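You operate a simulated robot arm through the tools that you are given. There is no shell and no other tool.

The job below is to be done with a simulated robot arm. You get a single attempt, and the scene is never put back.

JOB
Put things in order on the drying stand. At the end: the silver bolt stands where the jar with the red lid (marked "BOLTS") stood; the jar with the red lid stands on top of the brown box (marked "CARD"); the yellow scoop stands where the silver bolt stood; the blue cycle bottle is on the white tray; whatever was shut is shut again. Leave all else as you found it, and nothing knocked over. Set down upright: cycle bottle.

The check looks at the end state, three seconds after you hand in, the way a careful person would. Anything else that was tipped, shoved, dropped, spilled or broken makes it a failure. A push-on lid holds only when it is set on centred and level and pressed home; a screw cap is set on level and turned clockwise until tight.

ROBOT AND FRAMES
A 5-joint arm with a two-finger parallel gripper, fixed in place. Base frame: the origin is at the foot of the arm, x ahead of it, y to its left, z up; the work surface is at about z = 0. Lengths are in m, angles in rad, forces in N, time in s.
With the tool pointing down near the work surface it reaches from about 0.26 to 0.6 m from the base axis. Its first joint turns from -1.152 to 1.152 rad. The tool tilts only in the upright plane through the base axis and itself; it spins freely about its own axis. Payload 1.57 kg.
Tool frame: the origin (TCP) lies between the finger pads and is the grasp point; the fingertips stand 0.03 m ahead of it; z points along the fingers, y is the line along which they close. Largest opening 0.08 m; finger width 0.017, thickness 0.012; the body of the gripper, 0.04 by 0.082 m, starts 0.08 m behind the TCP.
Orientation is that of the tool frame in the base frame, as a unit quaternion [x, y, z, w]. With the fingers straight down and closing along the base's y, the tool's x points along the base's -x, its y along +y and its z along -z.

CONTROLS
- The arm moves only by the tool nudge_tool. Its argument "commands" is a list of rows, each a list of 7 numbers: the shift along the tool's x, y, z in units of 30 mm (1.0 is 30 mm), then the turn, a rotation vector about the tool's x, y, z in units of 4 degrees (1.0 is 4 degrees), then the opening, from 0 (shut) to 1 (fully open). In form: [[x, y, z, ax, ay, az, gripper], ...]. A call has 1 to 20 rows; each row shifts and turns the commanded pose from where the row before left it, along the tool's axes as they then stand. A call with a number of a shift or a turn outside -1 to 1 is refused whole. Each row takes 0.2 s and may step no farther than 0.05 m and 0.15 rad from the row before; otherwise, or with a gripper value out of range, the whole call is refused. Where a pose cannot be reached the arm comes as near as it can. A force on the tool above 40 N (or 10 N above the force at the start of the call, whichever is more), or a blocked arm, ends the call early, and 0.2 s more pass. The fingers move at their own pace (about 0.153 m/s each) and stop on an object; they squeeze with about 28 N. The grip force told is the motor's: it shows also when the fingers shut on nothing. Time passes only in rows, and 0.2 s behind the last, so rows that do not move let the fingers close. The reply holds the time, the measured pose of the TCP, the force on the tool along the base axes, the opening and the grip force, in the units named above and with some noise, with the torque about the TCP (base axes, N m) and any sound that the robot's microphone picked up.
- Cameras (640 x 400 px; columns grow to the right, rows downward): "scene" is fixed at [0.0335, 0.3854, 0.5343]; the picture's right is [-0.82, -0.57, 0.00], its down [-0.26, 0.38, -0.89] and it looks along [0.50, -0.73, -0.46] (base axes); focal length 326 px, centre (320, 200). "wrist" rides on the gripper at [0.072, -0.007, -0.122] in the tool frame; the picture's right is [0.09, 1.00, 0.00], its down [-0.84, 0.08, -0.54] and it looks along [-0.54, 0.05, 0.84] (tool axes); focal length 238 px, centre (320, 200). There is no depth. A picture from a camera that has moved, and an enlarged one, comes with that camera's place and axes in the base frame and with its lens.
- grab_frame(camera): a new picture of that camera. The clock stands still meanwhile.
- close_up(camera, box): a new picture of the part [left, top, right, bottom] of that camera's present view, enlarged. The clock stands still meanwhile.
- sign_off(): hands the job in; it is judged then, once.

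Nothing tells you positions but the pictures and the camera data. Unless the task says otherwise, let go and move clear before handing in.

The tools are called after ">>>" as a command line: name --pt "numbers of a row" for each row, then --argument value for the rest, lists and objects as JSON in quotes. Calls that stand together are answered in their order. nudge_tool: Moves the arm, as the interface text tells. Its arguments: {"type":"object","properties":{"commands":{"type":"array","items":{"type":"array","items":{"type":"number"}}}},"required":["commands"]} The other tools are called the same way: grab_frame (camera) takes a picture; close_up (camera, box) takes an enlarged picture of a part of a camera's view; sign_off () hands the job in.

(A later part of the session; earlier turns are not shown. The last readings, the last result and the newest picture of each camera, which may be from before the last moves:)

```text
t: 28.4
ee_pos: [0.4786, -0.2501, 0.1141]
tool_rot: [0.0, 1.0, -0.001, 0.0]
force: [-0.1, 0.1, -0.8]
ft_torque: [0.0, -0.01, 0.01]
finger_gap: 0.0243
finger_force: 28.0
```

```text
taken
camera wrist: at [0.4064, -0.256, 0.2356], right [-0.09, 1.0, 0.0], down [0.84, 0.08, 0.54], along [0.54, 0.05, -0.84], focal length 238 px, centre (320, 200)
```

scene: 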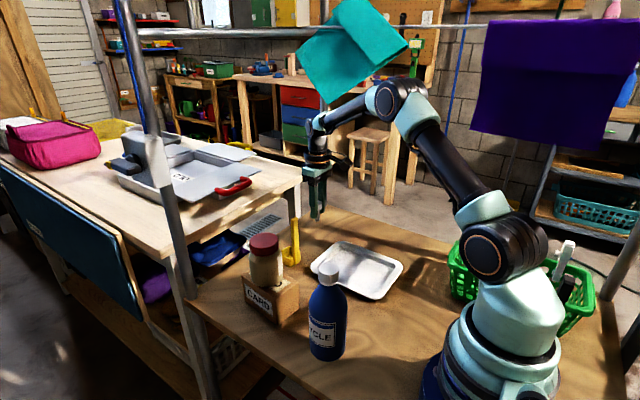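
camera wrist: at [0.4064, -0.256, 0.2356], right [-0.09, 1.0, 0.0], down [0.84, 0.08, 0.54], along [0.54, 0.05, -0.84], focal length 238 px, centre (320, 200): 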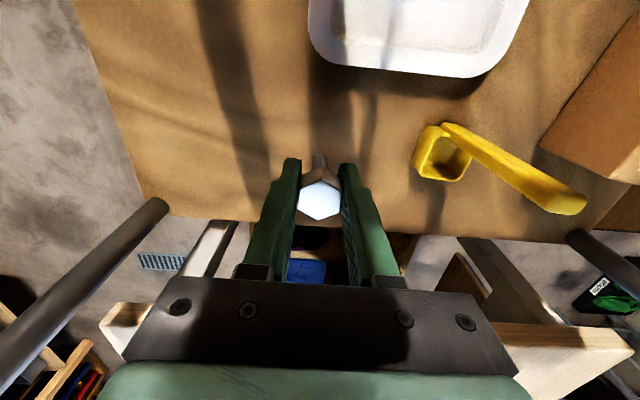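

>>> close_up --camera "scene" --box '[280, 0, 420, 110]'

>>> close_up --camera "scene" --box '[290, 70, 370, 140]'

```text
3.64 times, centred on (350, 55) of scene
camera zoom: at [0.0335, 0.3854, 0.5343], right [-0.82, -0.57, 0.0], down [-0.26, 0.38, -0.89], along [0.5, -0.73, -0.46], focal length 1186 px, centre (211, 727)
```

zoom: 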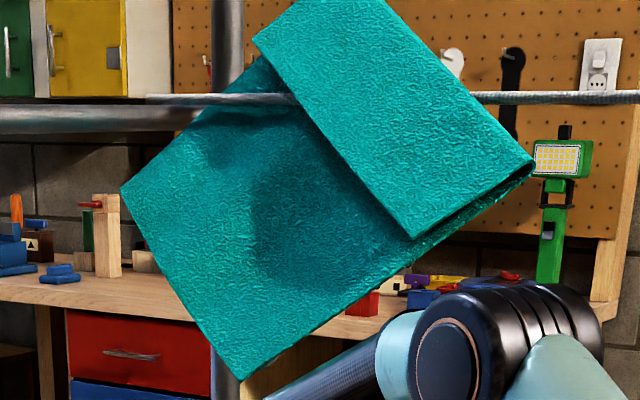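

```text
5.71 times, centred on (330, 105) of scene
camera zoom: at [0.0335, 0.3854, 0.5343], right [-0.82, -0.57, 0.0], down [-0.26, 0.38, -0.89], along [0.5, -0.73, -0.46], focal length 1864 px, centre (263, 743)
```

zoom: 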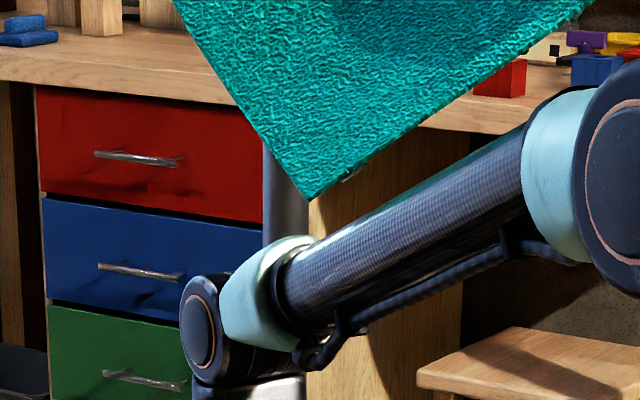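

>>> nudge_tool --pt "0 0 0 0 0 0 0.2" --pt "0 0 0 0 0 0 0.2" --pt "0 0 0 0 0 0 0.2" --pt "0 0 0 0 0 0 0.2" --pt "0 0 0 0 0 0 0.2"

>>> close_up --camera "scene" --box '[280, 0, 480, 140]'

```text
t: 29.6
ee_pos: [0.4777, -0.2493, 0.1146]
tool_rot: [0.0, 1.0, 0.001, 0.0]
force: [0.5, -0.1, -0.9]
ft_torque: [0.0, -0.03, -0.02]
finger_gap: 0.0247
finger_force: 27.9
```

```text
2.86 times, centred on (380, 70) of scene
camera zoom: at [0.0335, 0.3854, 0.5343], right [-0.82, -0.57, 0.0], down [-0.26, 0.38, -0.89], along [0.5, -0.73, -0.46], focal length 932 px, centre (149, 571)
```

zoom: 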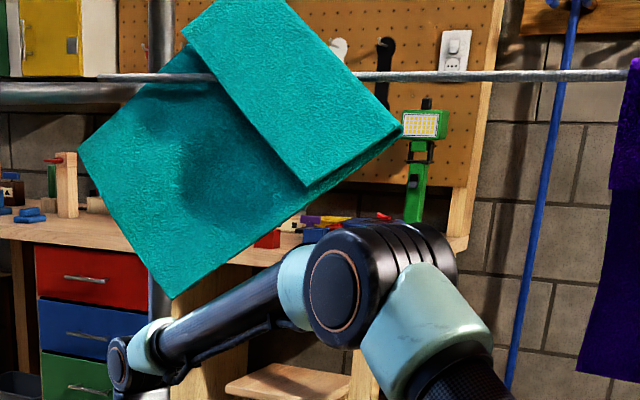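

It's resting still, with its corner on the forearm, and it follows the arm down. I'll continue lowering the bolt to the surface.

>>> nudge_tool --pt "0 0 0.4 0 0 0 0.2" --pt "0 0 0.4 0 0 0 0.2" --pt "0 0 0.4 0 0 0 0.2" --pt "0 0 0.4 0 0 0 0.2" --pt "0 0 0.3 0 0 0 0.2" --pt "0 0 0.17 0 0 0 0.2" --pt "0 0 0 0 0 0 0.2"

>>> grab_frame --camera "scene"

>>> close_up --camera "scene" --box '[280, 180, 360, 260]'

```text
t: 31.2
ee_pos: [0.4769, -0.2509, 0.055]
tool_rot: [0.0, 1.0, 0.0, -0.001]
force: [-0.5, -0.1, -1.0]
ft_torque: [0.01, 0.01, 0.01]
finger_gap: 0.0248
finger_force: 28.4
```

```text
taken
```

scene: 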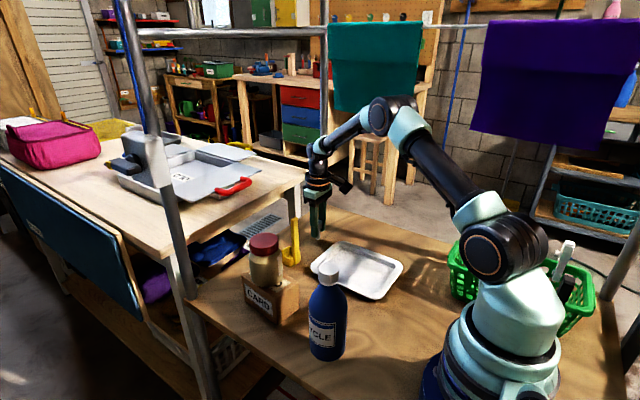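

```text
5.00 times, centred on (320, 220) of scene
camera zoom: at [0.0335, 0.3854, 0.5343], right [-0.82, -0.57, 0.0], down [-0.26, 0.38, -0.89], along [0.5, -0.73, -0.46], focal length 1631 px, centre (320, 100)
```

zoom: 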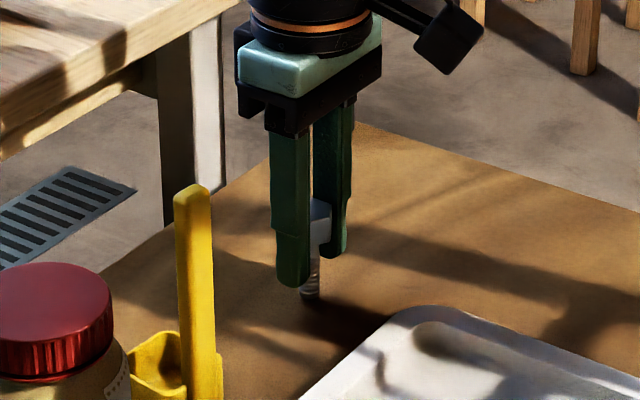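

The cloth has swung back and hangs on the rail again, perhaps slightly shifted. Now the last few millimetres for the bolt.

>>> nudge_tool --pt "0 0 0.1 0 0 0 0.2" --pt "0 0 0.06 0 0 0 0.2" --pt "0 0 0.04 0 0 0 0.2" --pt "0 0 0 0 0 0 0.2"

>>> close_up --camera "scene" --box '[295, 205, 345, 255]'

>>> close_up --camera "scene" --box '[280, 0, 480, 140]'

```text
t: 32.2
ee_pos: [0.4783, -0.2507, 0.0495]
tool_rot: [0.0, 1.0, -0.001, 0.0]
force: [-6.9, 2.2, 20.9]
ft_torque: [0.08, 0.3, 0.03]
finger_gap: 0.0248
finger_force: 28.0
```

```text
8.00 times, centred on (320, 230) of scene
camera zoom: at [0.0334, 0.3854, 0.5342], right [-0.82, -0.57, 0.0], down [-0.26, 0.38, -0.89], along [0.5, -0.73, -0.46], focal length 2609 px, centre (320, -40)
```

zoom: 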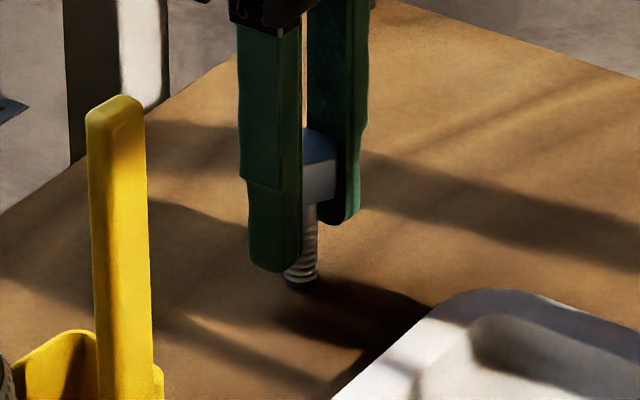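

```text
2.86 times, centred on (380, 70) of scene
camera zoom: at [0.0334, 0.3854, 0.5342], right [-0.82, -0.57, 0.0], down [-0.26, 0.38, -0.89], along [0.5, -0.73, -0.46], focal length 932 px, centre (149, 571)
```

zoom: 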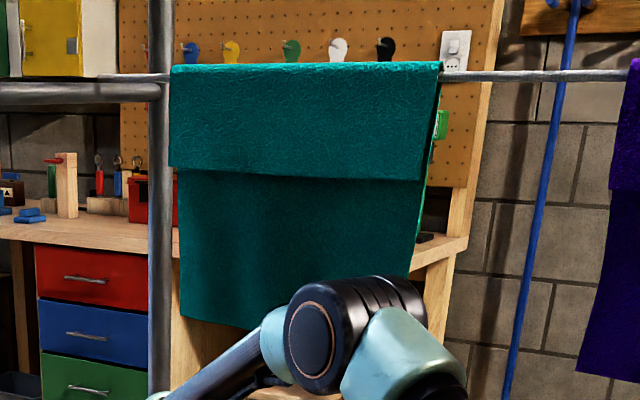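

Contact at about 21 N; I'll ease up roughly 1 mm before releasing.

>>> nudge_tool --pt "0 0 -0.03 0 0 0 0.2" --pt "0 0 0 0 0 0 0.2"

```text
t: 32.8
ee_pos: [0.4781, -0.2505, 0.0466]
tool_rot: [0.0, 1.0, 0.0, 0.001]
force: [0.8, -2.1, 13.9]
ft_torque: [-0.11, -0.04, -0.03]
finger_gap: 0.0248
finger_force: 28.5
```

>>> nudge_tool --pt "0 0 -0.03 0 0 0 0.2" --pt "0 0 0 0 0 0 0.2"

```text
t: 33.4
ee_pos: [0.4777, -0.2502, 0.0469]
tool_rot: [-0.001, 1.0, 0.0, -0.001]
force: [1.9, -0.3, 4.2]
ft_torque: [-0.01, -0.11, 0.01]
finger_gap: 0.0246
finger_force: 28.2
```

>>> nudge_tool --pt "0 0 -0.01 0 0 0 0.3" --pt "0 0 0 0 0 0 0.32" --pt "0 0 0 0 0 0 0.34" --pt "0 0 0 0 0 0 0.38" --pt "0 0 0 0 0 0 0.5" --pt "0 0 0 0 0 0 0.7" --pt "0 0 0 0 0 0 0.7"

>>> close_up --camera "scene" --box '[280, 190, 360, 260]'

>>> close_up --camera "wrist" --box '[250, 130, 390, 270]'

```text
t: 35.0
ee_pos: [0.4769, -0.2504, 0.0484]
tool_rot: [0.0, 1.0, 0.0, -0.001]
force: [0.3, -0.1, -0.8]
ft_torque: [0.01, 0.02, -0.03]
finger_gap: 0.0561
finger_force: 0.1
```

```text
5.71 times, centred on (320, 225) of scene
camera zoom: at [0.0335, 0.3854, 0.5343], right [-0.82, -0.57, 0.0], down [-0.26, 0.38, -0.89], along [0.5, -0.73, -0.46], focal length 1864 px, centre (320, 57)
```

zoom: 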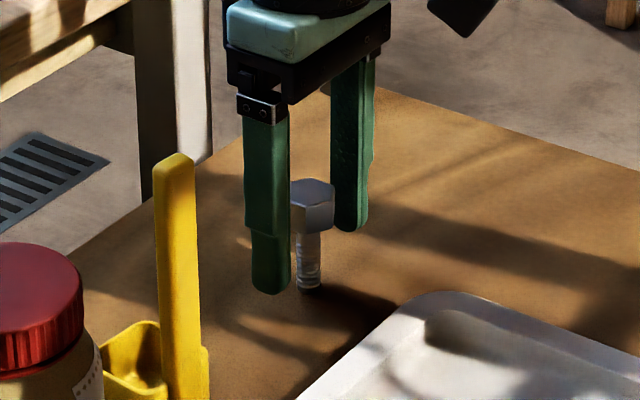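

```text
2.86 times, centred on (320, 200) of wrist
camera zoom: at [0.4053, -0.2569, 0.17], right [-0.09, 1.0, 0.0], down [0.84, 0.08, 0.54], along [0.54, 0.05, -0.84], focal length 681 px, centre (320, 200)
```

zoom: 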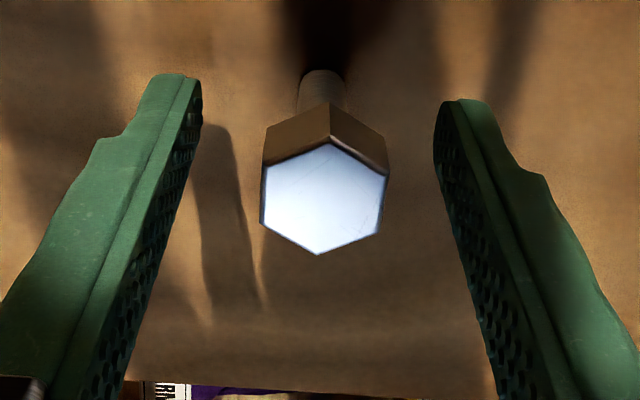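

The bolt stands free. I'll rise straight up and move above the scoop handle.

>>> nudge_tool --pt "0 0 -0.4 0 0 0 0.7" --pt "0 0 -0.8 0 0 0 0.7" --pt "0 0 -1 0 0 0 0.7" --pt "0 0 -1 0 0 0 0.7" --pt "0 0 -1 0 0 0 0.7" --pt "0 0 -1 0 0 0 0.7" --pt "0 0 -0.5 0 0 0 0.7" --pt "0.1 0.8 0 0 0 0 0.7" --pt "0.1 0.8 0 0 0 0 0.7" --pt "0.1 0.8 0 0 0 0 0.7" --pt "0.1 0.8 0 0 0 0 0.7" --pt "0.13 0.86 0 0 0 0 0.7" --pt "0 0 0 0 0 0 0.7"

>>> grab_frame --camera "wrist"

>>> grab_frame --camera "scene"

>>> close_up --camera "wrist" --box '[250, 80, 410, 220]'

```text
t: 37.8
ee_pos: [0.4618, -0.1275, 0.2198]
tool_rot: [0.0, 1.0, 0.001, -0.001]
force: [0.2, -0.5, 0.2]
ft_torque: [0.0, -0.02, -0.01]
finger_gap: 0.0561
finger_force: 0.1
```

```text
taken
camera wrist: at [0.3897, -0.1347, 0.3405], right [-0.09, 1.0, 0.0], down [0.84, 0.08, 0.54], along [0.54, 0.05, -0.84], focal length 238 px, centre (320, 200)
```

wrist: 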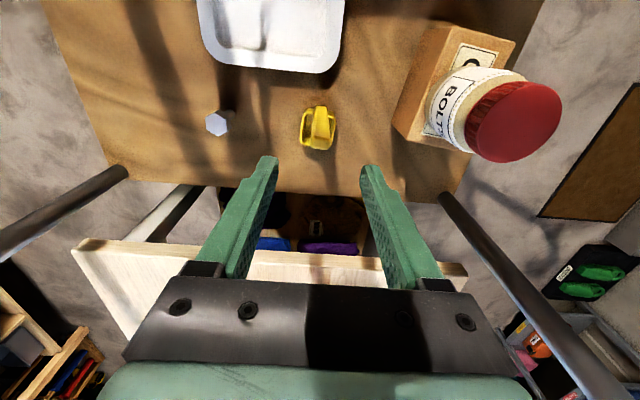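

```text
taken
```

scene: 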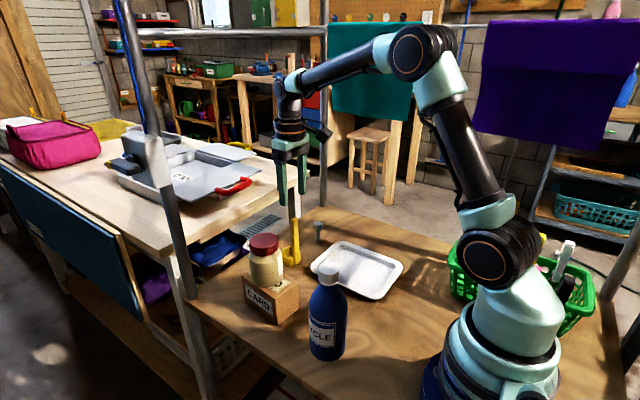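

```text
2.86 times, centred on (330, 150) of wrist
camera zoom: at [0.3897, -0.1347, 0.3405], right [-0.09, 1.0, 0.0], down [0.84, 0.08, 0.54], along [0.54, 0.05, -0.84], focal length 681 px, centre (291, 343)
```

zoom: 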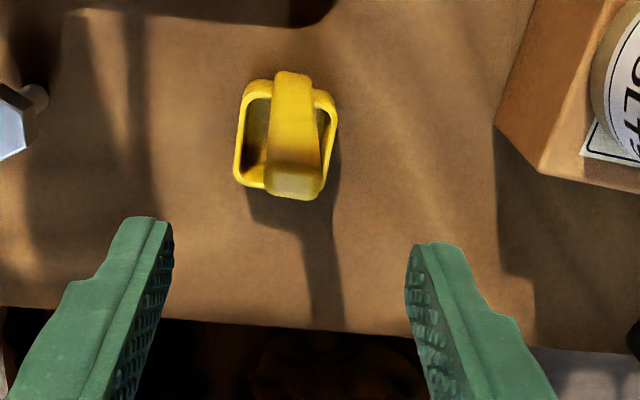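

The handle is centred between the fingers: 17 mm wide along y, top at about z 0.141. I'll descend to grip it at z≈0.108.

>>> nudge_tool --pt "0 0 0.9 0 0 0 0.7" --pt "0 0 0.9 0 0 0 0.7" --pt "0 0 0.8 0 0 0 0.7" --pt "0 0 0.6 0 0 0 0.7" --pt "0 0 0.5 0 0 0 0.7" --pt "0 0 0 0 0 0 0.7"

>>> close_up --camera "wrist" --box '[240, 100, 400, 240]'

>>> close_up --camera "scene" --box '[250, 170, 350, 280]'

```text
t: 39.2
ee_pos: [0.4607, -0.1288, 0.1088]
tool_rot: [0.0, 1.0, -0.001, 0.0]
force: [-0.3, -0.1, 0.1]
ft_torque: [-0.05, 0.02, 0.01]
finger_gap: 0.0558
finger_force: 0.0
```

```text
2.86 times, centred on (320, 170) of wrist
camera zoom: at [0.3891, -0.1345, 0.2296], right [-0.09, 1.0, 0.0], down [0.84, 0.08, 0.54], along [0.54, 0.05, -0.84], focal length 681 px, centre (320, 286)
```

zoom: 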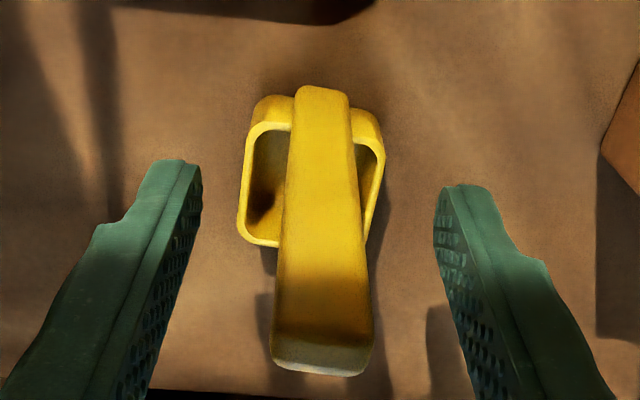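

```text
3.64 times, centred on (300, 225) of scene
camera zoom: at [0.0335, 0.3854, 0.5343], right [-0.82, -0.57, 0.0], down [-0.26, 0.38, -0.89], along [0.5, -0.73, -0.46], focal length 1186 px, centre (393, 109)
```

zoom: 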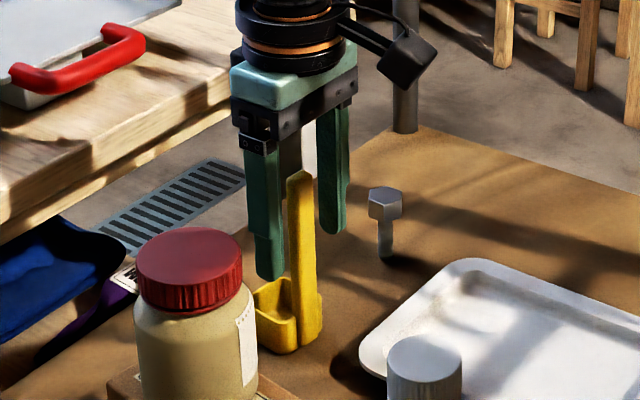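

>>> nudge_tool --pt "0 0 0 0 0 0 0.5" --pt "0 0 0 0 0 0 0.35" --pt "0 0 0 0 0 0 0.27" --pt "0 0 0 0 0 0 0.24" --pt "0 0 0 0 0 0 0.22" --pt "0 0 0 0 0 0 0.2" --pt "0 0 0 0 0 0 0.15" --pt "0 0 0 0 0 0 0.1" --pt "0 0 0 0 0 0 0.1"

>>> close_up --camera "wrist" --box '[240, 100, 400, 240]'

>>> close_up --camera "scene" --box '[300, 0, 640, 180]'

```text
t: 41.2
ee_pos: [0.4599, -0.1278, 0.1077]
tool_rot: [-0.001, 1.0, 0.0, -0.001]
force: [-0.3, 0.0, 0.0]
ft_torque: [0.03, 0.02, 0.01]
finger_gap: 0.017
finger_force: 27.8
```

```text
2.86 times, centred on (320, 170) of wrist
camera zoom: at [0.3891, -0.1346, 0.2299], right [-0.09, 1.0, 0.0], down [0.84, 0.08, 0.54], along [0.54, 0.05, -0.84], focal length 681 px, centre (320, 286)
```

zoom: 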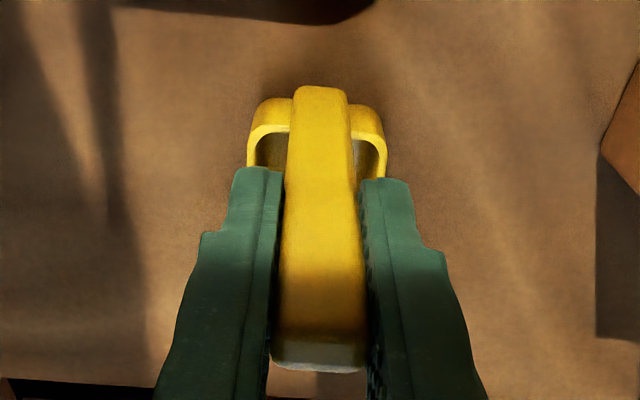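

```text
1.88 times, centred on (470, 90) of scene
camera zoom: at [0.0335, 0.3854, 0.5343], right [-0.82, -0.57, 0.0], down [-0.26, 0.38, -0.89], along [0.5, -0.73, -0.46], focal length 614 px, centre (38, 407)
```

zoom: 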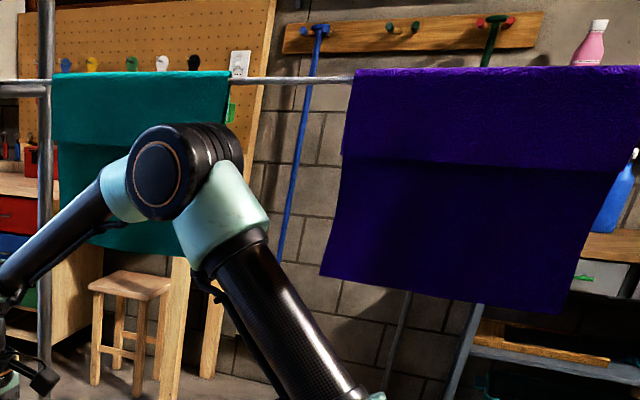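

The scoop is held. Before going near the cloth again, I'll lift and return to the starting pose so I can compare the cloth with the first pictures.

>>> nudge_tool --pt "0 0 -0.3 0 0 0 0.1" --pt "0 0 -0.7 0 0 0 0.1" --pt "0 0 -1 0 0 0 0.1" --pt "0 0 -1 0 0 0 0.1" --pt "0 0 -1 0 0 0 0.1" --pt "0 0 -1 0 0 0 0.1" --pt "0.84 -0.51 -0.55 0 0 0 0.1" --pt "0.84 -0.51 -0.55 0 0 0 0.1" --pt "0.84 -0.51 -0.55 0 0 0 0.1" --pt "0.84 -0.51 -0.55 0 0 0 0.1" --pt "0.84 -0.51 -0.55 0 0 0 0.1" --pt "0.84 -0.51 -0.55 0 0 0 0.1" --pt "0.84 -0.54 -0.55 0 0 0 0.1" --pt "0 0 0 0 0 0 0.1"

>>> grab_frame --camera "wrist"

>>> grab_frame --camera "scene"

```text
t: 44.2
ee_pos: [0.2869, -0.2355, 0.3756]
tool_rot: [0.0, 1.0, 0.0, -0.001]
force: [-0.2, 0.2, 0.0]
ft_torque: [0.02, -0.03, 0.02]
finger_gap: 0.0173
finger_force: 28.1
```

```text
taken
camera wrist: at [0.2154, -0.2413, 0.4971], right [-0.09, 1.0, 0.0], down [0.84, 0.08, 0.54], along [0.54, 0.05, -0.84], focal length 238 px, centre (320, 200)
```

wrist: 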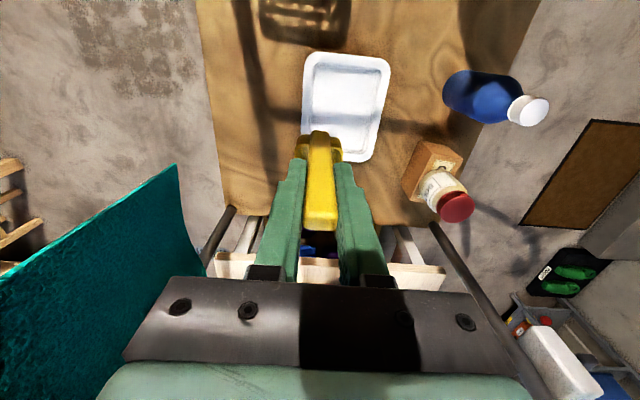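

```text
taken
```

scene: 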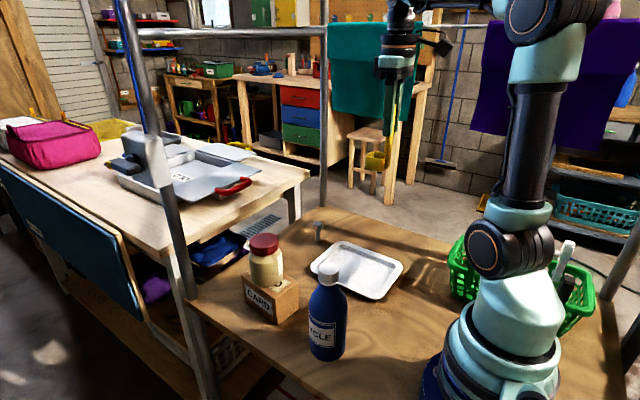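

>>> close_up --camera "scene" --box '[310, 0, 460, 140]'

>>> close_up --camera "wrist" --box '[0, 120, 260, 320]'

```text
2.86 times, centred on (385, 70) of scene
camera zoom: at [0.0335, 0.3854, 0.5343], right [-0.82, -0.57, 0.0], down [-0.26, 0.38, -0.89], along [0.5, -0.73, -0.46], focal length 932 px, centre (134, 571)
```

zoom: 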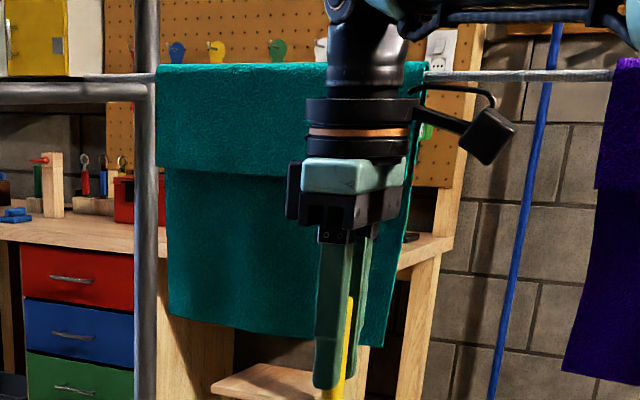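

```text
2.00 times, centred on (130, 220) of wrist
camera zoom: at [0.2154, -0.2413, 0.4971], right [-0.09, 1.0, 0.0], down [0.84, 0.08, 0.54], along [0.54, 0.05, -0.84], focal length 477 px, centre (700, 160)
```

zoom: 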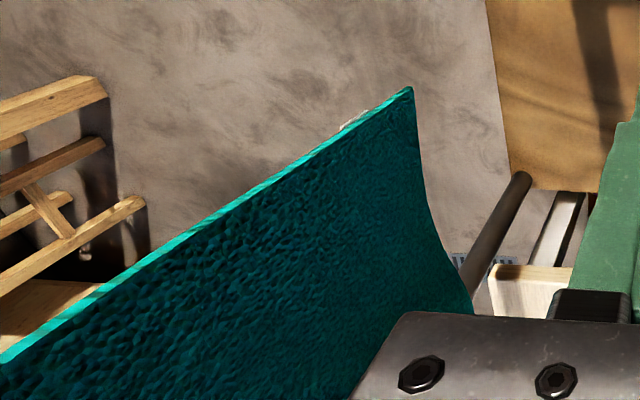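

The cloth hangs straight again but about 2 cm further along +x than at the start; it and its rail lie in the plane y≈-0.34. The gap between the two cloths is x≈0.16–0.285, so I'll go to the bolt's old spot low and straight through that gap.

>>> nudge_tool --pt "0.6 0 0.6 0 0 0 0.1" --pt "0.6 0 0.8 0 0 0 0.1" --pt "0.5 -0.2 1 0 0 0 0.1" --pt "0 -0.2 1 0 0 0 0.1" --pt "0 -0.2 1 0 0 0 0.1" --pt "0 -0.1 1 0 0 0 0.1" --pt "0 0 0.8 0 0 0 0.1" --pt "0 0 0 0 0 0 0.1"

>>> grab_frame --camera "wrist"

>>> grab_frame --camera "scene"

```text
t: 46.0
ee_pos: [0.2348, -0.2552, 0.1883]
tool_rot: [0.0, 1.0, 0.0, 0.0]
force: [-1.2, -0.2, 0.2]
ft_torque: [0.03, -0.03, -0.02]
finger_gap: 0.017
finger_force: 28.1
```

```text
taken
camera wrist: at [0.1627, -0.2618, 0.3098], right [-0.09, 1.0, 0.0], down [0.84, 0.08, 0.54], along [0.54, 0.05, -0.84], focal length 238 px, centre (320, 200)
```

wrist: 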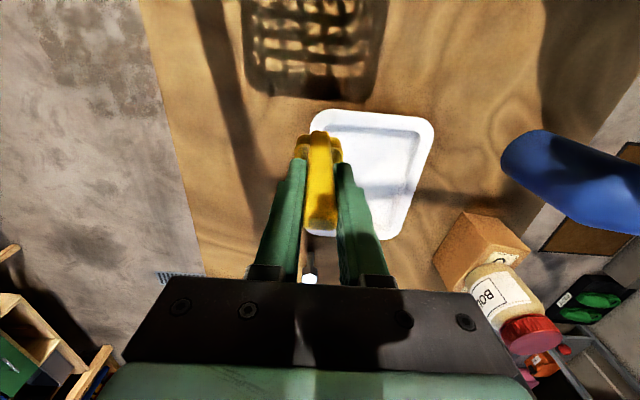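

```text
taken
```

scene: 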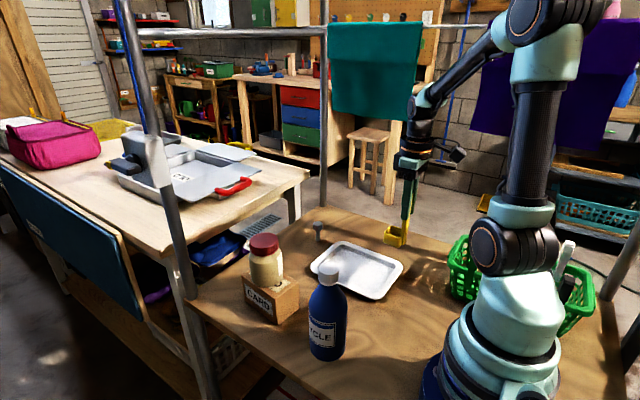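

The gap looks clear. I'll lower to z≈0.145, then move slowly in -y and check partway.

>>> nudge_tool --pt "0 0 0.7 0 0 0 0.1" --pt "0 -0.2 0.7 0 0 0 0.1" --pt "0 -0.6 0.1 0 0 0 0.1" --pt "0 -0.7 0.2 0 0 0 0.1" --pt "0 -0.7 0.2 0 0 0 0.1" --pt "0 0 0 0 0 0 0.1"

>>> grab_frame --camera "wrist"

>>> grab_frame --camera "scene"

```text
t: 47.4
ee_pos: [0.2323, -0.3247, 0.1323]
tool_rot: [0.0, 1.0, 0.0, 0.0]
force: [0.8, -0.4, -0.4]
ft_torque: [0.02, -0.04, 0.01]
finger_gap: 0.0173
finger_force: 27.7
```

```text
taken
camera wrist: at [0.1611, -0.3304, 0.2535], right [-0.09, 1.0, 0.0], down [0.84, 0.08, 0.54], along [0.54, 0.05, -0.84], focal length 238 px, centre (320, 200)
```

wrist: 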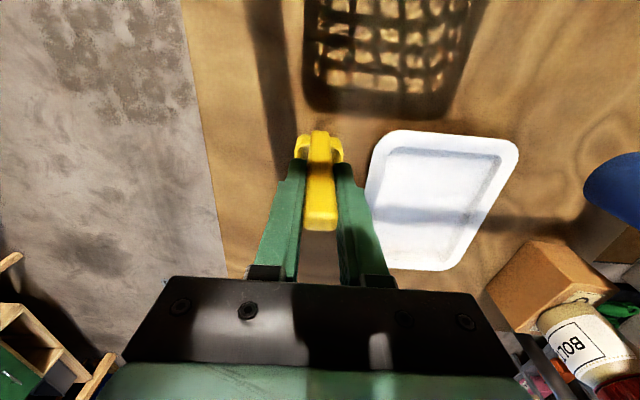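

```text
taken
```

scene: 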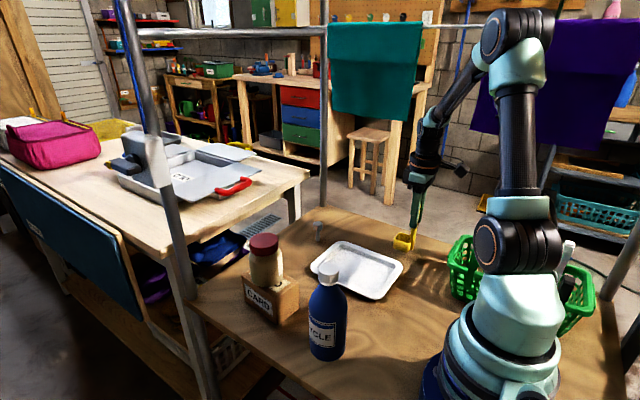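

>>> nudge_tool --pt "-0.05 -0.6 0.1 0 0 0 0.1" --pt "-0.1 -0.6 0.1 0 0 0 0.1" --pt "-0.1 -0.6 0.1 0 0 0 0.1" --pt "-0.08 -0.27 0 0 0 0 0.1" --pt "0 0 0 0 0 0 0.1"

>>> close_up --camera "wrist" --box '[240, 60, 420, 240]'

>>> grab_frame --camera "scene"

>>> close_up --camera "scene" --box '[370, 190, 450, 270]'

```text
t: 48.6
ee_pos: [0.2438, -0.3869, 0.1216]
tool_rot: [-0.001, 1.0, 0.0, 0.001]
force: [-0.1, -0.6, -1.2]
ft_torque: [0.0, 0.0, -0.01]
finger_gap: 0.0169
finger_force: 28.1
```

```text
2.22 times, centred on (330, 150) of wrist
camera zoom: at [0.1721, -0.3934, 0.2429], right [-0.09, 1.0, 0.0], down [0.84, 0.08, 0.54], along [0.54, 0.05, -0.84], focal length 530 px, centre (298, 311)
```

zoom: 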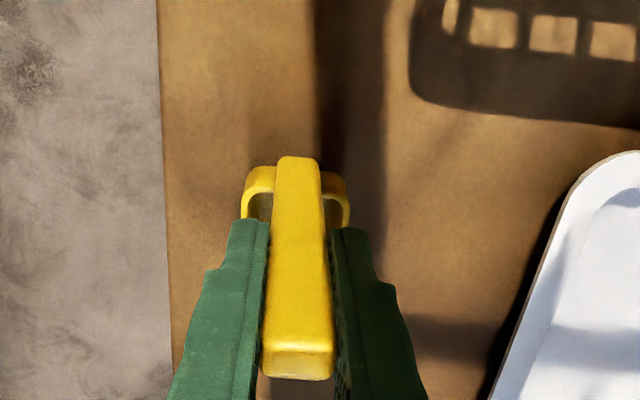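

```text
taken
```

scene: 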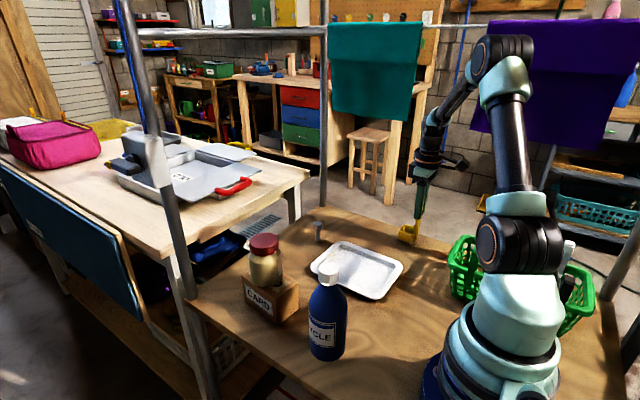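

```text
5.00 times, centred on (410, 230) of scene
camera zoom: at [0.0335, 0.3854, 0.5343], right [-0.82, -0.57, 0.0], down [-0.26, 0.38, -0.89], along [0.5, -0.73, -0.46], focal length 1631 px, centre (-130, 50)
```

zoom: 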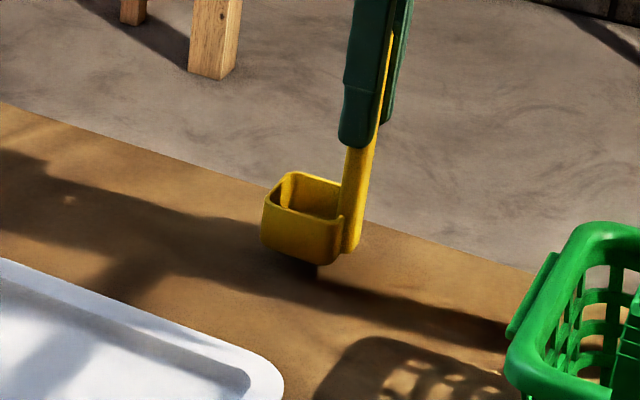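

The scoop hovers about 14 mm above the bolt's old spot, and both cloths are undisturbed. Lowering now.

>>> nudge_tool --pt "0 0 0.15 0 0 0 0.1" --pt "0 0 0.15 0 0 0 0.1" --pt "0 0 0.06 0 0 0 0.1" --pt "0 0 0 0 0 0 0.1"

>>> close_up --camera "scene" --box '[370, 190, 450, 270]'

```text
t: 49.6
ee_pos: [0.2435, -0.3857, 0.1113]
tool_rot: [0.0, 1.0, 0.0, 0.0]
force: [0.1, 0.1, -0.1]
ft_torque: [0.0, 0.01, 0.02]
finger_gap: 0.0171
finger_force: 28.2
```

```text
5.00 times, centred on (410, 230) of scene
camera zoom: at [0.0335, 0.3854, 0.5343], right [-0.82, -0.57, 0.0], down [-0.26, 0.38, -0.89], along [0.5, -0.73, -0.46], focal length 1631 px, centre (-130, 50)
```

zoom: 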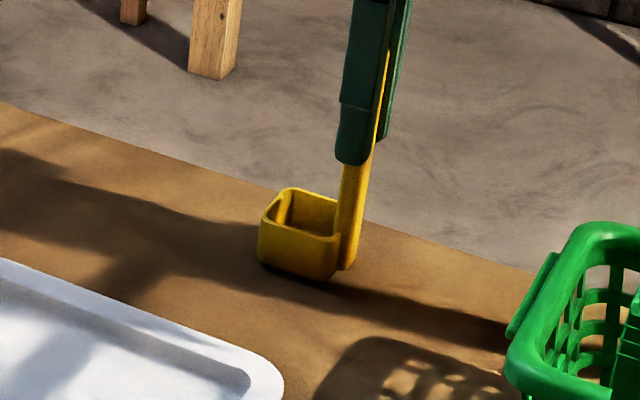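

>>> nudge_tool --pt "0 0 0.05 0 0 0 0.1" --pt "0 0 0.04 0 0 0 0.1" --pt "0 0 0 0 0 0 0.1"

```text
t: 50.4
ee_pos: [0.2447, -0.3865, 0.1095]
tool_rot: [0.0, 1.0, 0.0, 0.0]
force: [0.3, -0.3, -0.3]
ft_torque: [-0.01, -0.01, 0.03]
finger_gap: 0.0171
finger_force: 28.4
```

>>> nudge_tool --pt "0 0 0.03 0 0 0 0.1" --pt "0 0 0.03 0 0 0 0.1" --pt "0 0 0 0 0 0 0.1"

```text
t: 51.2
ee_pos: [0.2445, -0.3853, 0.1084]
tool_rot: [0.0, 1.0, -0.001, 0.001]
force: [-5.1, 5.3, 26.2]
ft_torque: [0.47, 0.01, 0.09]
finger_gap: 0.0171
finger_force: 28.5
```

>>> nudge_tool --pt "0 0 -0.04 0 0 0 0.1" --pt "0 0 0 0 0 0 0.1"

```text
t: 51.8
ee_pos: [0.2449, -0.3863, 0.1084]
tool_rot: [0.0, 1.0, -0.001, 0.001]
force: [-2.1, -1.1, 15.1]
ft_torque: [-0.04, -0.09, 0.0]
finger_gap: 0.017
finger_force: 28.3
```

>>> nudge_tool --pt "0 0 -0.035 0 0 0 0.1" --pt "0 0 0 0 0 0 0.1"

>>> close_up --camera "scene" --box '[370, 190, 450, 270]'

```text
t: 52.4
ee_pos: [0.2433, -0.3852, 0.1078]
tool_rot: [0.0, 1.0, 0.001, -0.001]
force: [0.7, 0.0, 2.7]
ft_torque: [-0.13, -0.18, 0.0]
finger_gap: 0.0169
finger_force: 28.3
```

```text
5.00 times, centred on (410, 230) of scene
camera zoom: at [0.0335, 0.3854, 0.5342], right [-0.82, -0.57, 0.0], down [-0.26, 0.38, -0.89], along [0.5, -0.73, -0.46], focal length 1631 px, centre (-130, 50)
```

zoom: 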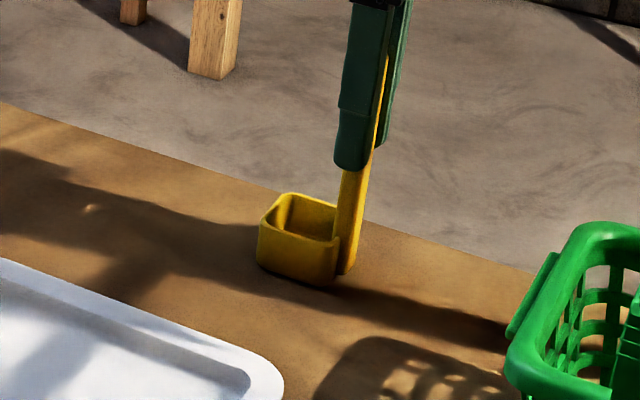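

Resting lightly on the surface. I'll release gently.

>>> nudge_tool --pt "0 0 0 0 0 0 0.2" --pt "0 0 0 0 0 0 0.23" --pt "0 0 0 0 0 0 0.26" --pt "0 0 0 0 0 0 0.32" --pt "0 0 0 0 0 0 0.45" --pt "0 0 0 0 0 0 0.6" --pt "0 0 0 0 0 0 0.6"

>>> close_up --camera "wrist" --box '[240, 60, 420, 240]'

>>> close_up --camera "scene" --box '[370, 170, 450, 270]'

>>> grab_frame --camera "scene"

```text
t: 54.0
ee_pos: [0.2452, -0.3867, 0.1081]
tool_rot: [0.0, 1.0, 0.0, 0.0]
force: [-0.8, -0.5, 0.0]
ft_torque: [0.0, 0.0, 0.01]
finger_gap: 0.0482
finger_force: 0.0
```

```text
2.22 times, centred on (330, 150) of wrist
camera zoom: at [0.1723, -0.3921, 0.2303], right [-0.09, 1.0, 0.0], down [0.84, 0.08, 0.54], along [0.54, 0.05, -0.84], focal length 530 px, centre (298, 311)
```

zoom: 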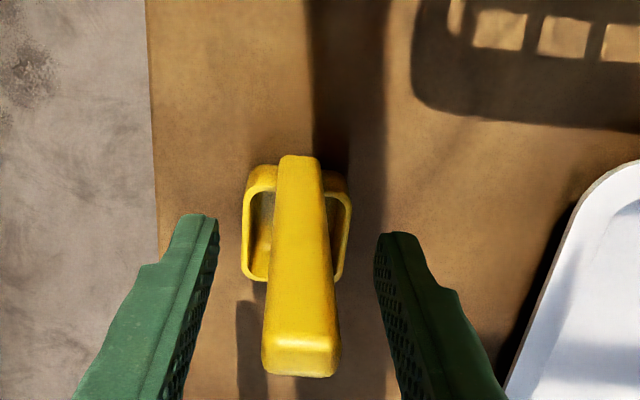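

```text
4.00 times, centred on (410, 220) of scene
camera zoom: at [0.0335, 0.3854, 0.5343], right [-0.82, -0.57, 0.0], down [-0.26, 0.38, -0.89], along [0.5, -0.73, -0.46], focal length 1304 px, centre (-40, 120)
```

zoom: 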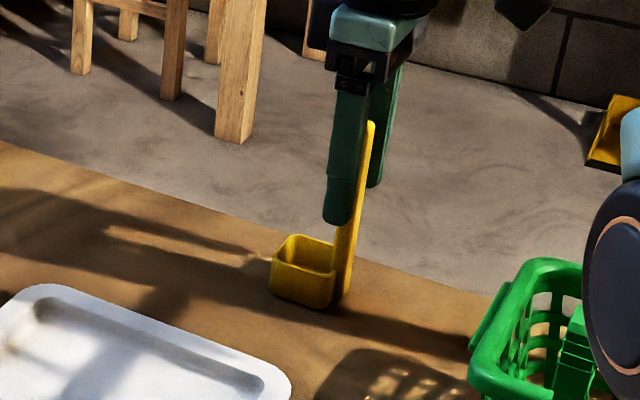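

```text
taken
```

scene: 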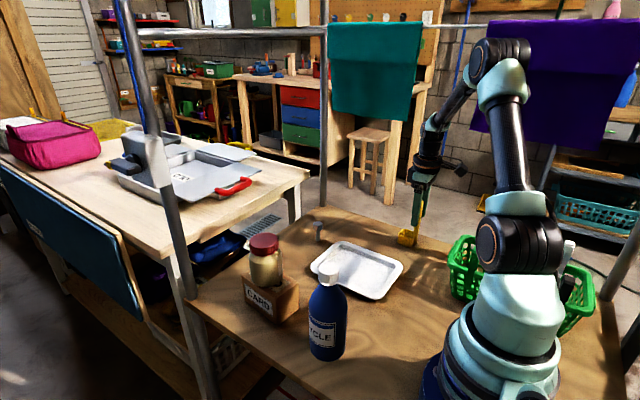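

The scoop stands on its own. I'll rise just clear of the handle and retreat through the same gap.

>>> nudge_tool --pt "0 0 -0.5 0 0 0 0.6" --pt "0 0 -0.8 0 0 0 0.6" --pt "0 0 -0.8 0 0 0 0.6" --pt "0.05 0 -0.35 0 0 0 0.6" --pt "0.1 0.3 0 0 0 0 0.6" --pt "0.1 0.5 0 0 0 0 0.6" --pt "0.05 0.7 0 0 0 0 0.6" --pt "0 0.7 0 0 0 0 0.6" --pt "0 0.7 0 0 0 0 0.6" --pt "0 0.8 0 0 0 0 0.6" --pt "0 0.8 0 0 0 0 0.6" --pt "0 0.8 0 0 0 0 0.6" --pt "0 0 0 0 0 0 0.6"

>>> grab_frame --camera "scene"

>>> grab_frame --camera "wrist"

```text
t: 56.8
ee_pos: [0.2351, -0.2265, 0.1817]
tool_rot: [-0.001, 1.0, 0.001, 0.001]
force: [0.2, -0.2, 0.3]
ft_torque: [-0.04, 0.02, 0.01]
finger_gap: 0.048
finger_force: 0.1
```

```text
taken
```

scene: 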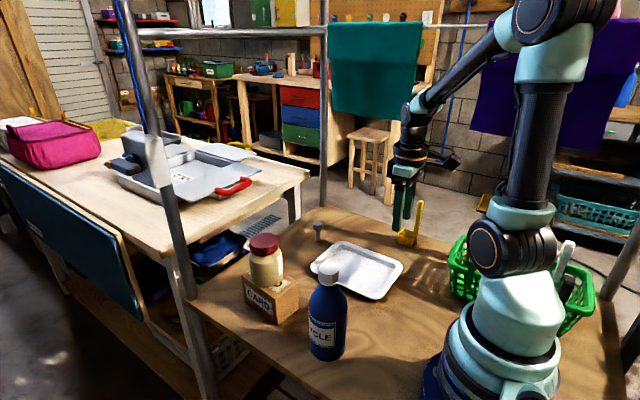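

```text
taken
camera wrist: at [0.1634, -0.2327, 0.3029], right [-0.09, 1.0, 0.0], down [0.84, 0.08, 0.54], along [0.54, 0.05, -0.84], focal length 238 px, centre (320, 200)
```

wrist: 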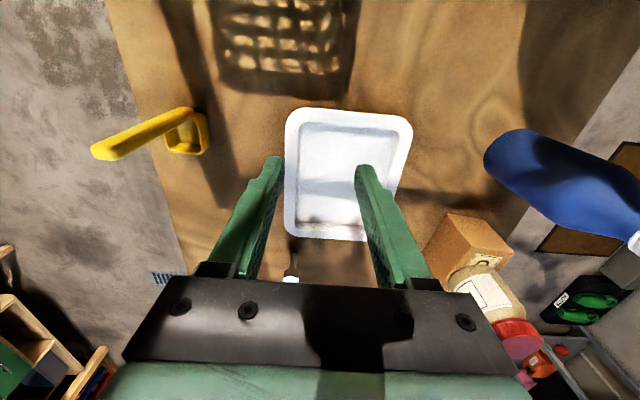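

The scoop is standing and the cloths are unaffected. Next, the blue bottle: I'll rise and move over it with the fingers wide open.

>>> nudge_tool --pt "0 0 -1 0 0 0 1" --pt "0 0 -1 0 0 0 1" --pt "0 0 -1 0 0 0 1" --pt "-0.3 0.8 -0.3 0 0 0 1" --pt "-0.3 0.9 0 0 0 0 1" --pt "-0.3 1 0 0 0 0 1" --pt "-0.2 1 0 0 0 0 1" --pt "0 1 0 0 0 0 1" --pt "0 1 0 0 0 0 1" --pt "0 1 0 0 0 0 1" --pt "0 1 0 0 0 0 1" --pt "0 1 0 0 0 0 1" --pt "0 0 0 0 0 0 1"

>>> grab_frame --camera "wrist"

>>> grab_frame --camera "scene"

```text
t: 59.6
ee_pos: [0.2663, 0.0366, 0.2831]
tool_rot: [0.0, 1.0, 0.0, -0.001]
force: [-0.2, 0.1, 0.5]
ft_torque: [0.01, 0.0, -0.02]
finger_gap: 0.0802
finger_force: 0.0
```

```text
taken
camera wrist: at [0.1948, 0.03, 0.4041], right [-0.09, 1.0, 0.0], down [0.84, 0.08, 0.54], along [0.54, 0.05, -0.84], focal length 238 px, centre (320, 200)
```

wrist: 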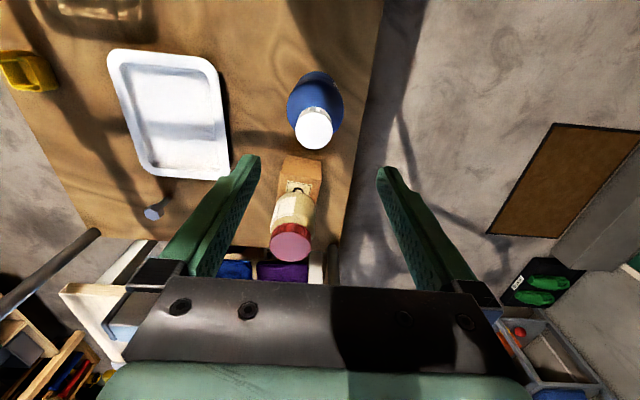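

```text
taken
```

scene: 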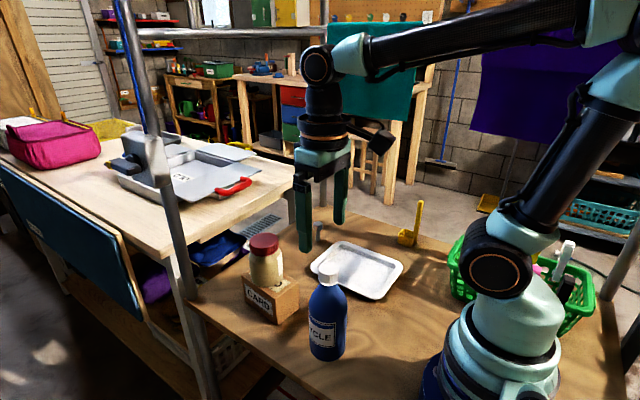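

>>> close_up --camera "wrist" --box '[240, 50, 400, 190]'

>>> close_up --camera "scene" --box '[270, 240, 380, 370]'

```text
2.86 times, centred on (320, 120) of wrist
camera zoom: at [0.1948, 0.03, 0.4041], right [-0.09, 1.0, 0.0], down [0.84, 0.08, 0.54], along [0.54, 0.05, -0.84], focal length 681 px, centre (320, 429)
```

zoom: 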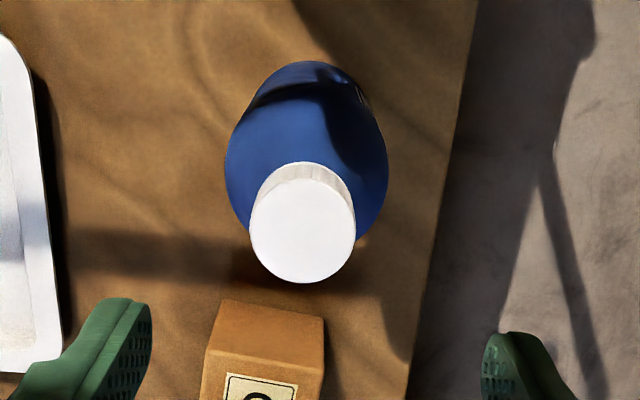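

```text
3.08 times, centred on (325, 305) of scene
camera zoom: at [0.0335, 0.3854, 0.5343], right [-0.82, -0.57, 0.0], down [-0.26, 0.38, -0.89], along [0.5, -0.73, -0.46], focal length 1004 px, centre (305, -123)
```

zoom: 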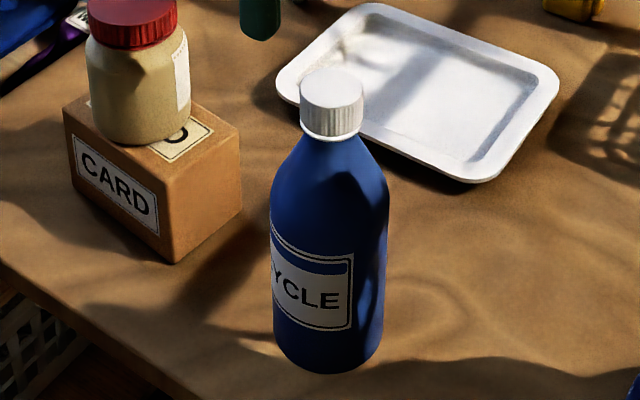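

Bottle axis is about (0.259, 0.031), 65 mm wide and roughly 192 mm tall. I'll centre and come partway down.

>>> nudge_tool --pt "0.17 -0.19 0 0 0 0 1" --pt "0 0 0.8 0 0 0 1" --pt "0 0 0.8 0 0 0 1" --pt "0 0 0.6 0 0 0 1" --pt "0 0 0 0 0 0 1"

>>> grab_frame --camera "wrist"

>>> close_up --camera "scene" --box '[250, 190, 400, 370]'

```text
t: 60.8
ee_pos: [0.2619, 0.0294, 0.2172]
tool_rot: [0.0, 1.0, 0.0, 0.0]
force: [0.3, 0.3, -0.4]
ft_torque: [-0.01, 0.02, -0.02]
finger_gap: 0.0802
finger_force: 0.0
```

```text
taken
camera wrist: at [0.1905, 0.0229, 0.338], right [-0.09, 1.0, 0.0], down [0.84, 0.08, 0.54], along [0.54, 0.05, -0.84], focal length 238 px, centre (320, 200)
```

wrist: 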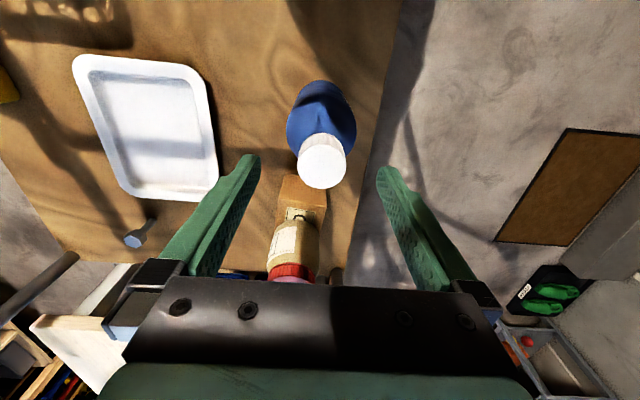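

```text
2.22 times, centred on (325, 280) of scene
camera zoom: at [0.0335, 0.3854, 0.5343], right [-0.82, -0.57, 0.0], down [-0.26, 0.38, -0.89], along [0.5, -0.73, -0.46], focal length 725 px, centre (309, 22)
```

zoom: 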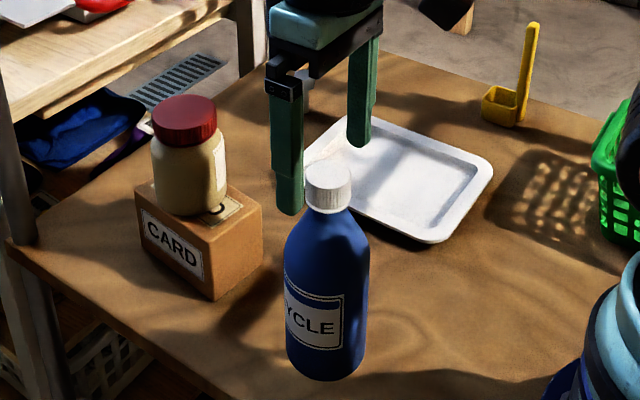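

Centred in y. Descending around the shoulder to z≈0.12.

>>> nudge_tool --pt "0.1 0.02 0.7 0 0 0 1" --pt "0 0 0.8 0 0 0 1" --pt "0 0 0.8 0 0 0 1" --pt "0 0 0.6 0 0 0 1" --pt "0 0 0.3 0 0 0 1" --pt "0 0 0 0 0 0 1"

>>> grab_frame --camera "wrist"

>>> close_up --camera "scene" --box '[250, 210, 400, 370]'

```text
t: 62.2
ee_pos: [0.2613, 0.0301, 0.1199]
tool_rot: [0.001, 1.0, 0.0, 0.0]
force: [0.5, 0.2, 0.3]
ft_torque: [-0.02, 0.02, -0.04]
finger_gap: 0.0799
finger_force: 0.1
```

```text
taken
camera wrist: at [0.1885, 0.0236, 0.2411], right [-0.09, 1.0, 0.0], down [0.84, 0.08, 0.54], along [0.54, 0.05, -0.84], focal length 238 px, centre (320, 200)
```

wrist: 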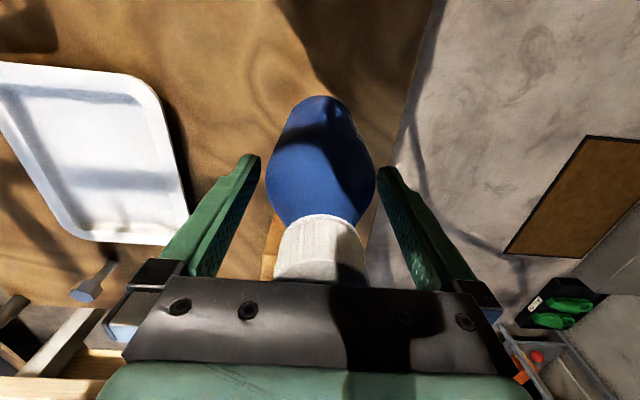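

```text
2.50 times, centred on (325, 290) of scene
camera zoom: at [0.0335, 0.3854, 0.5343], right [-0.82, -0.57, 0.0], down [-0.26, 0.38, -0.89], along [0.5, -0.73, -0.46], focal length 815 px, centre (308, -25)
```

zoom: 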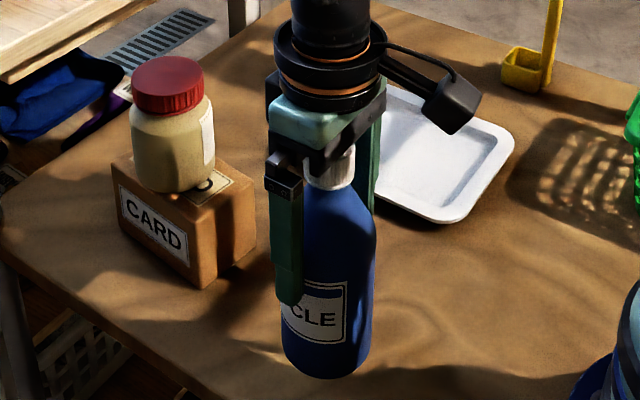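

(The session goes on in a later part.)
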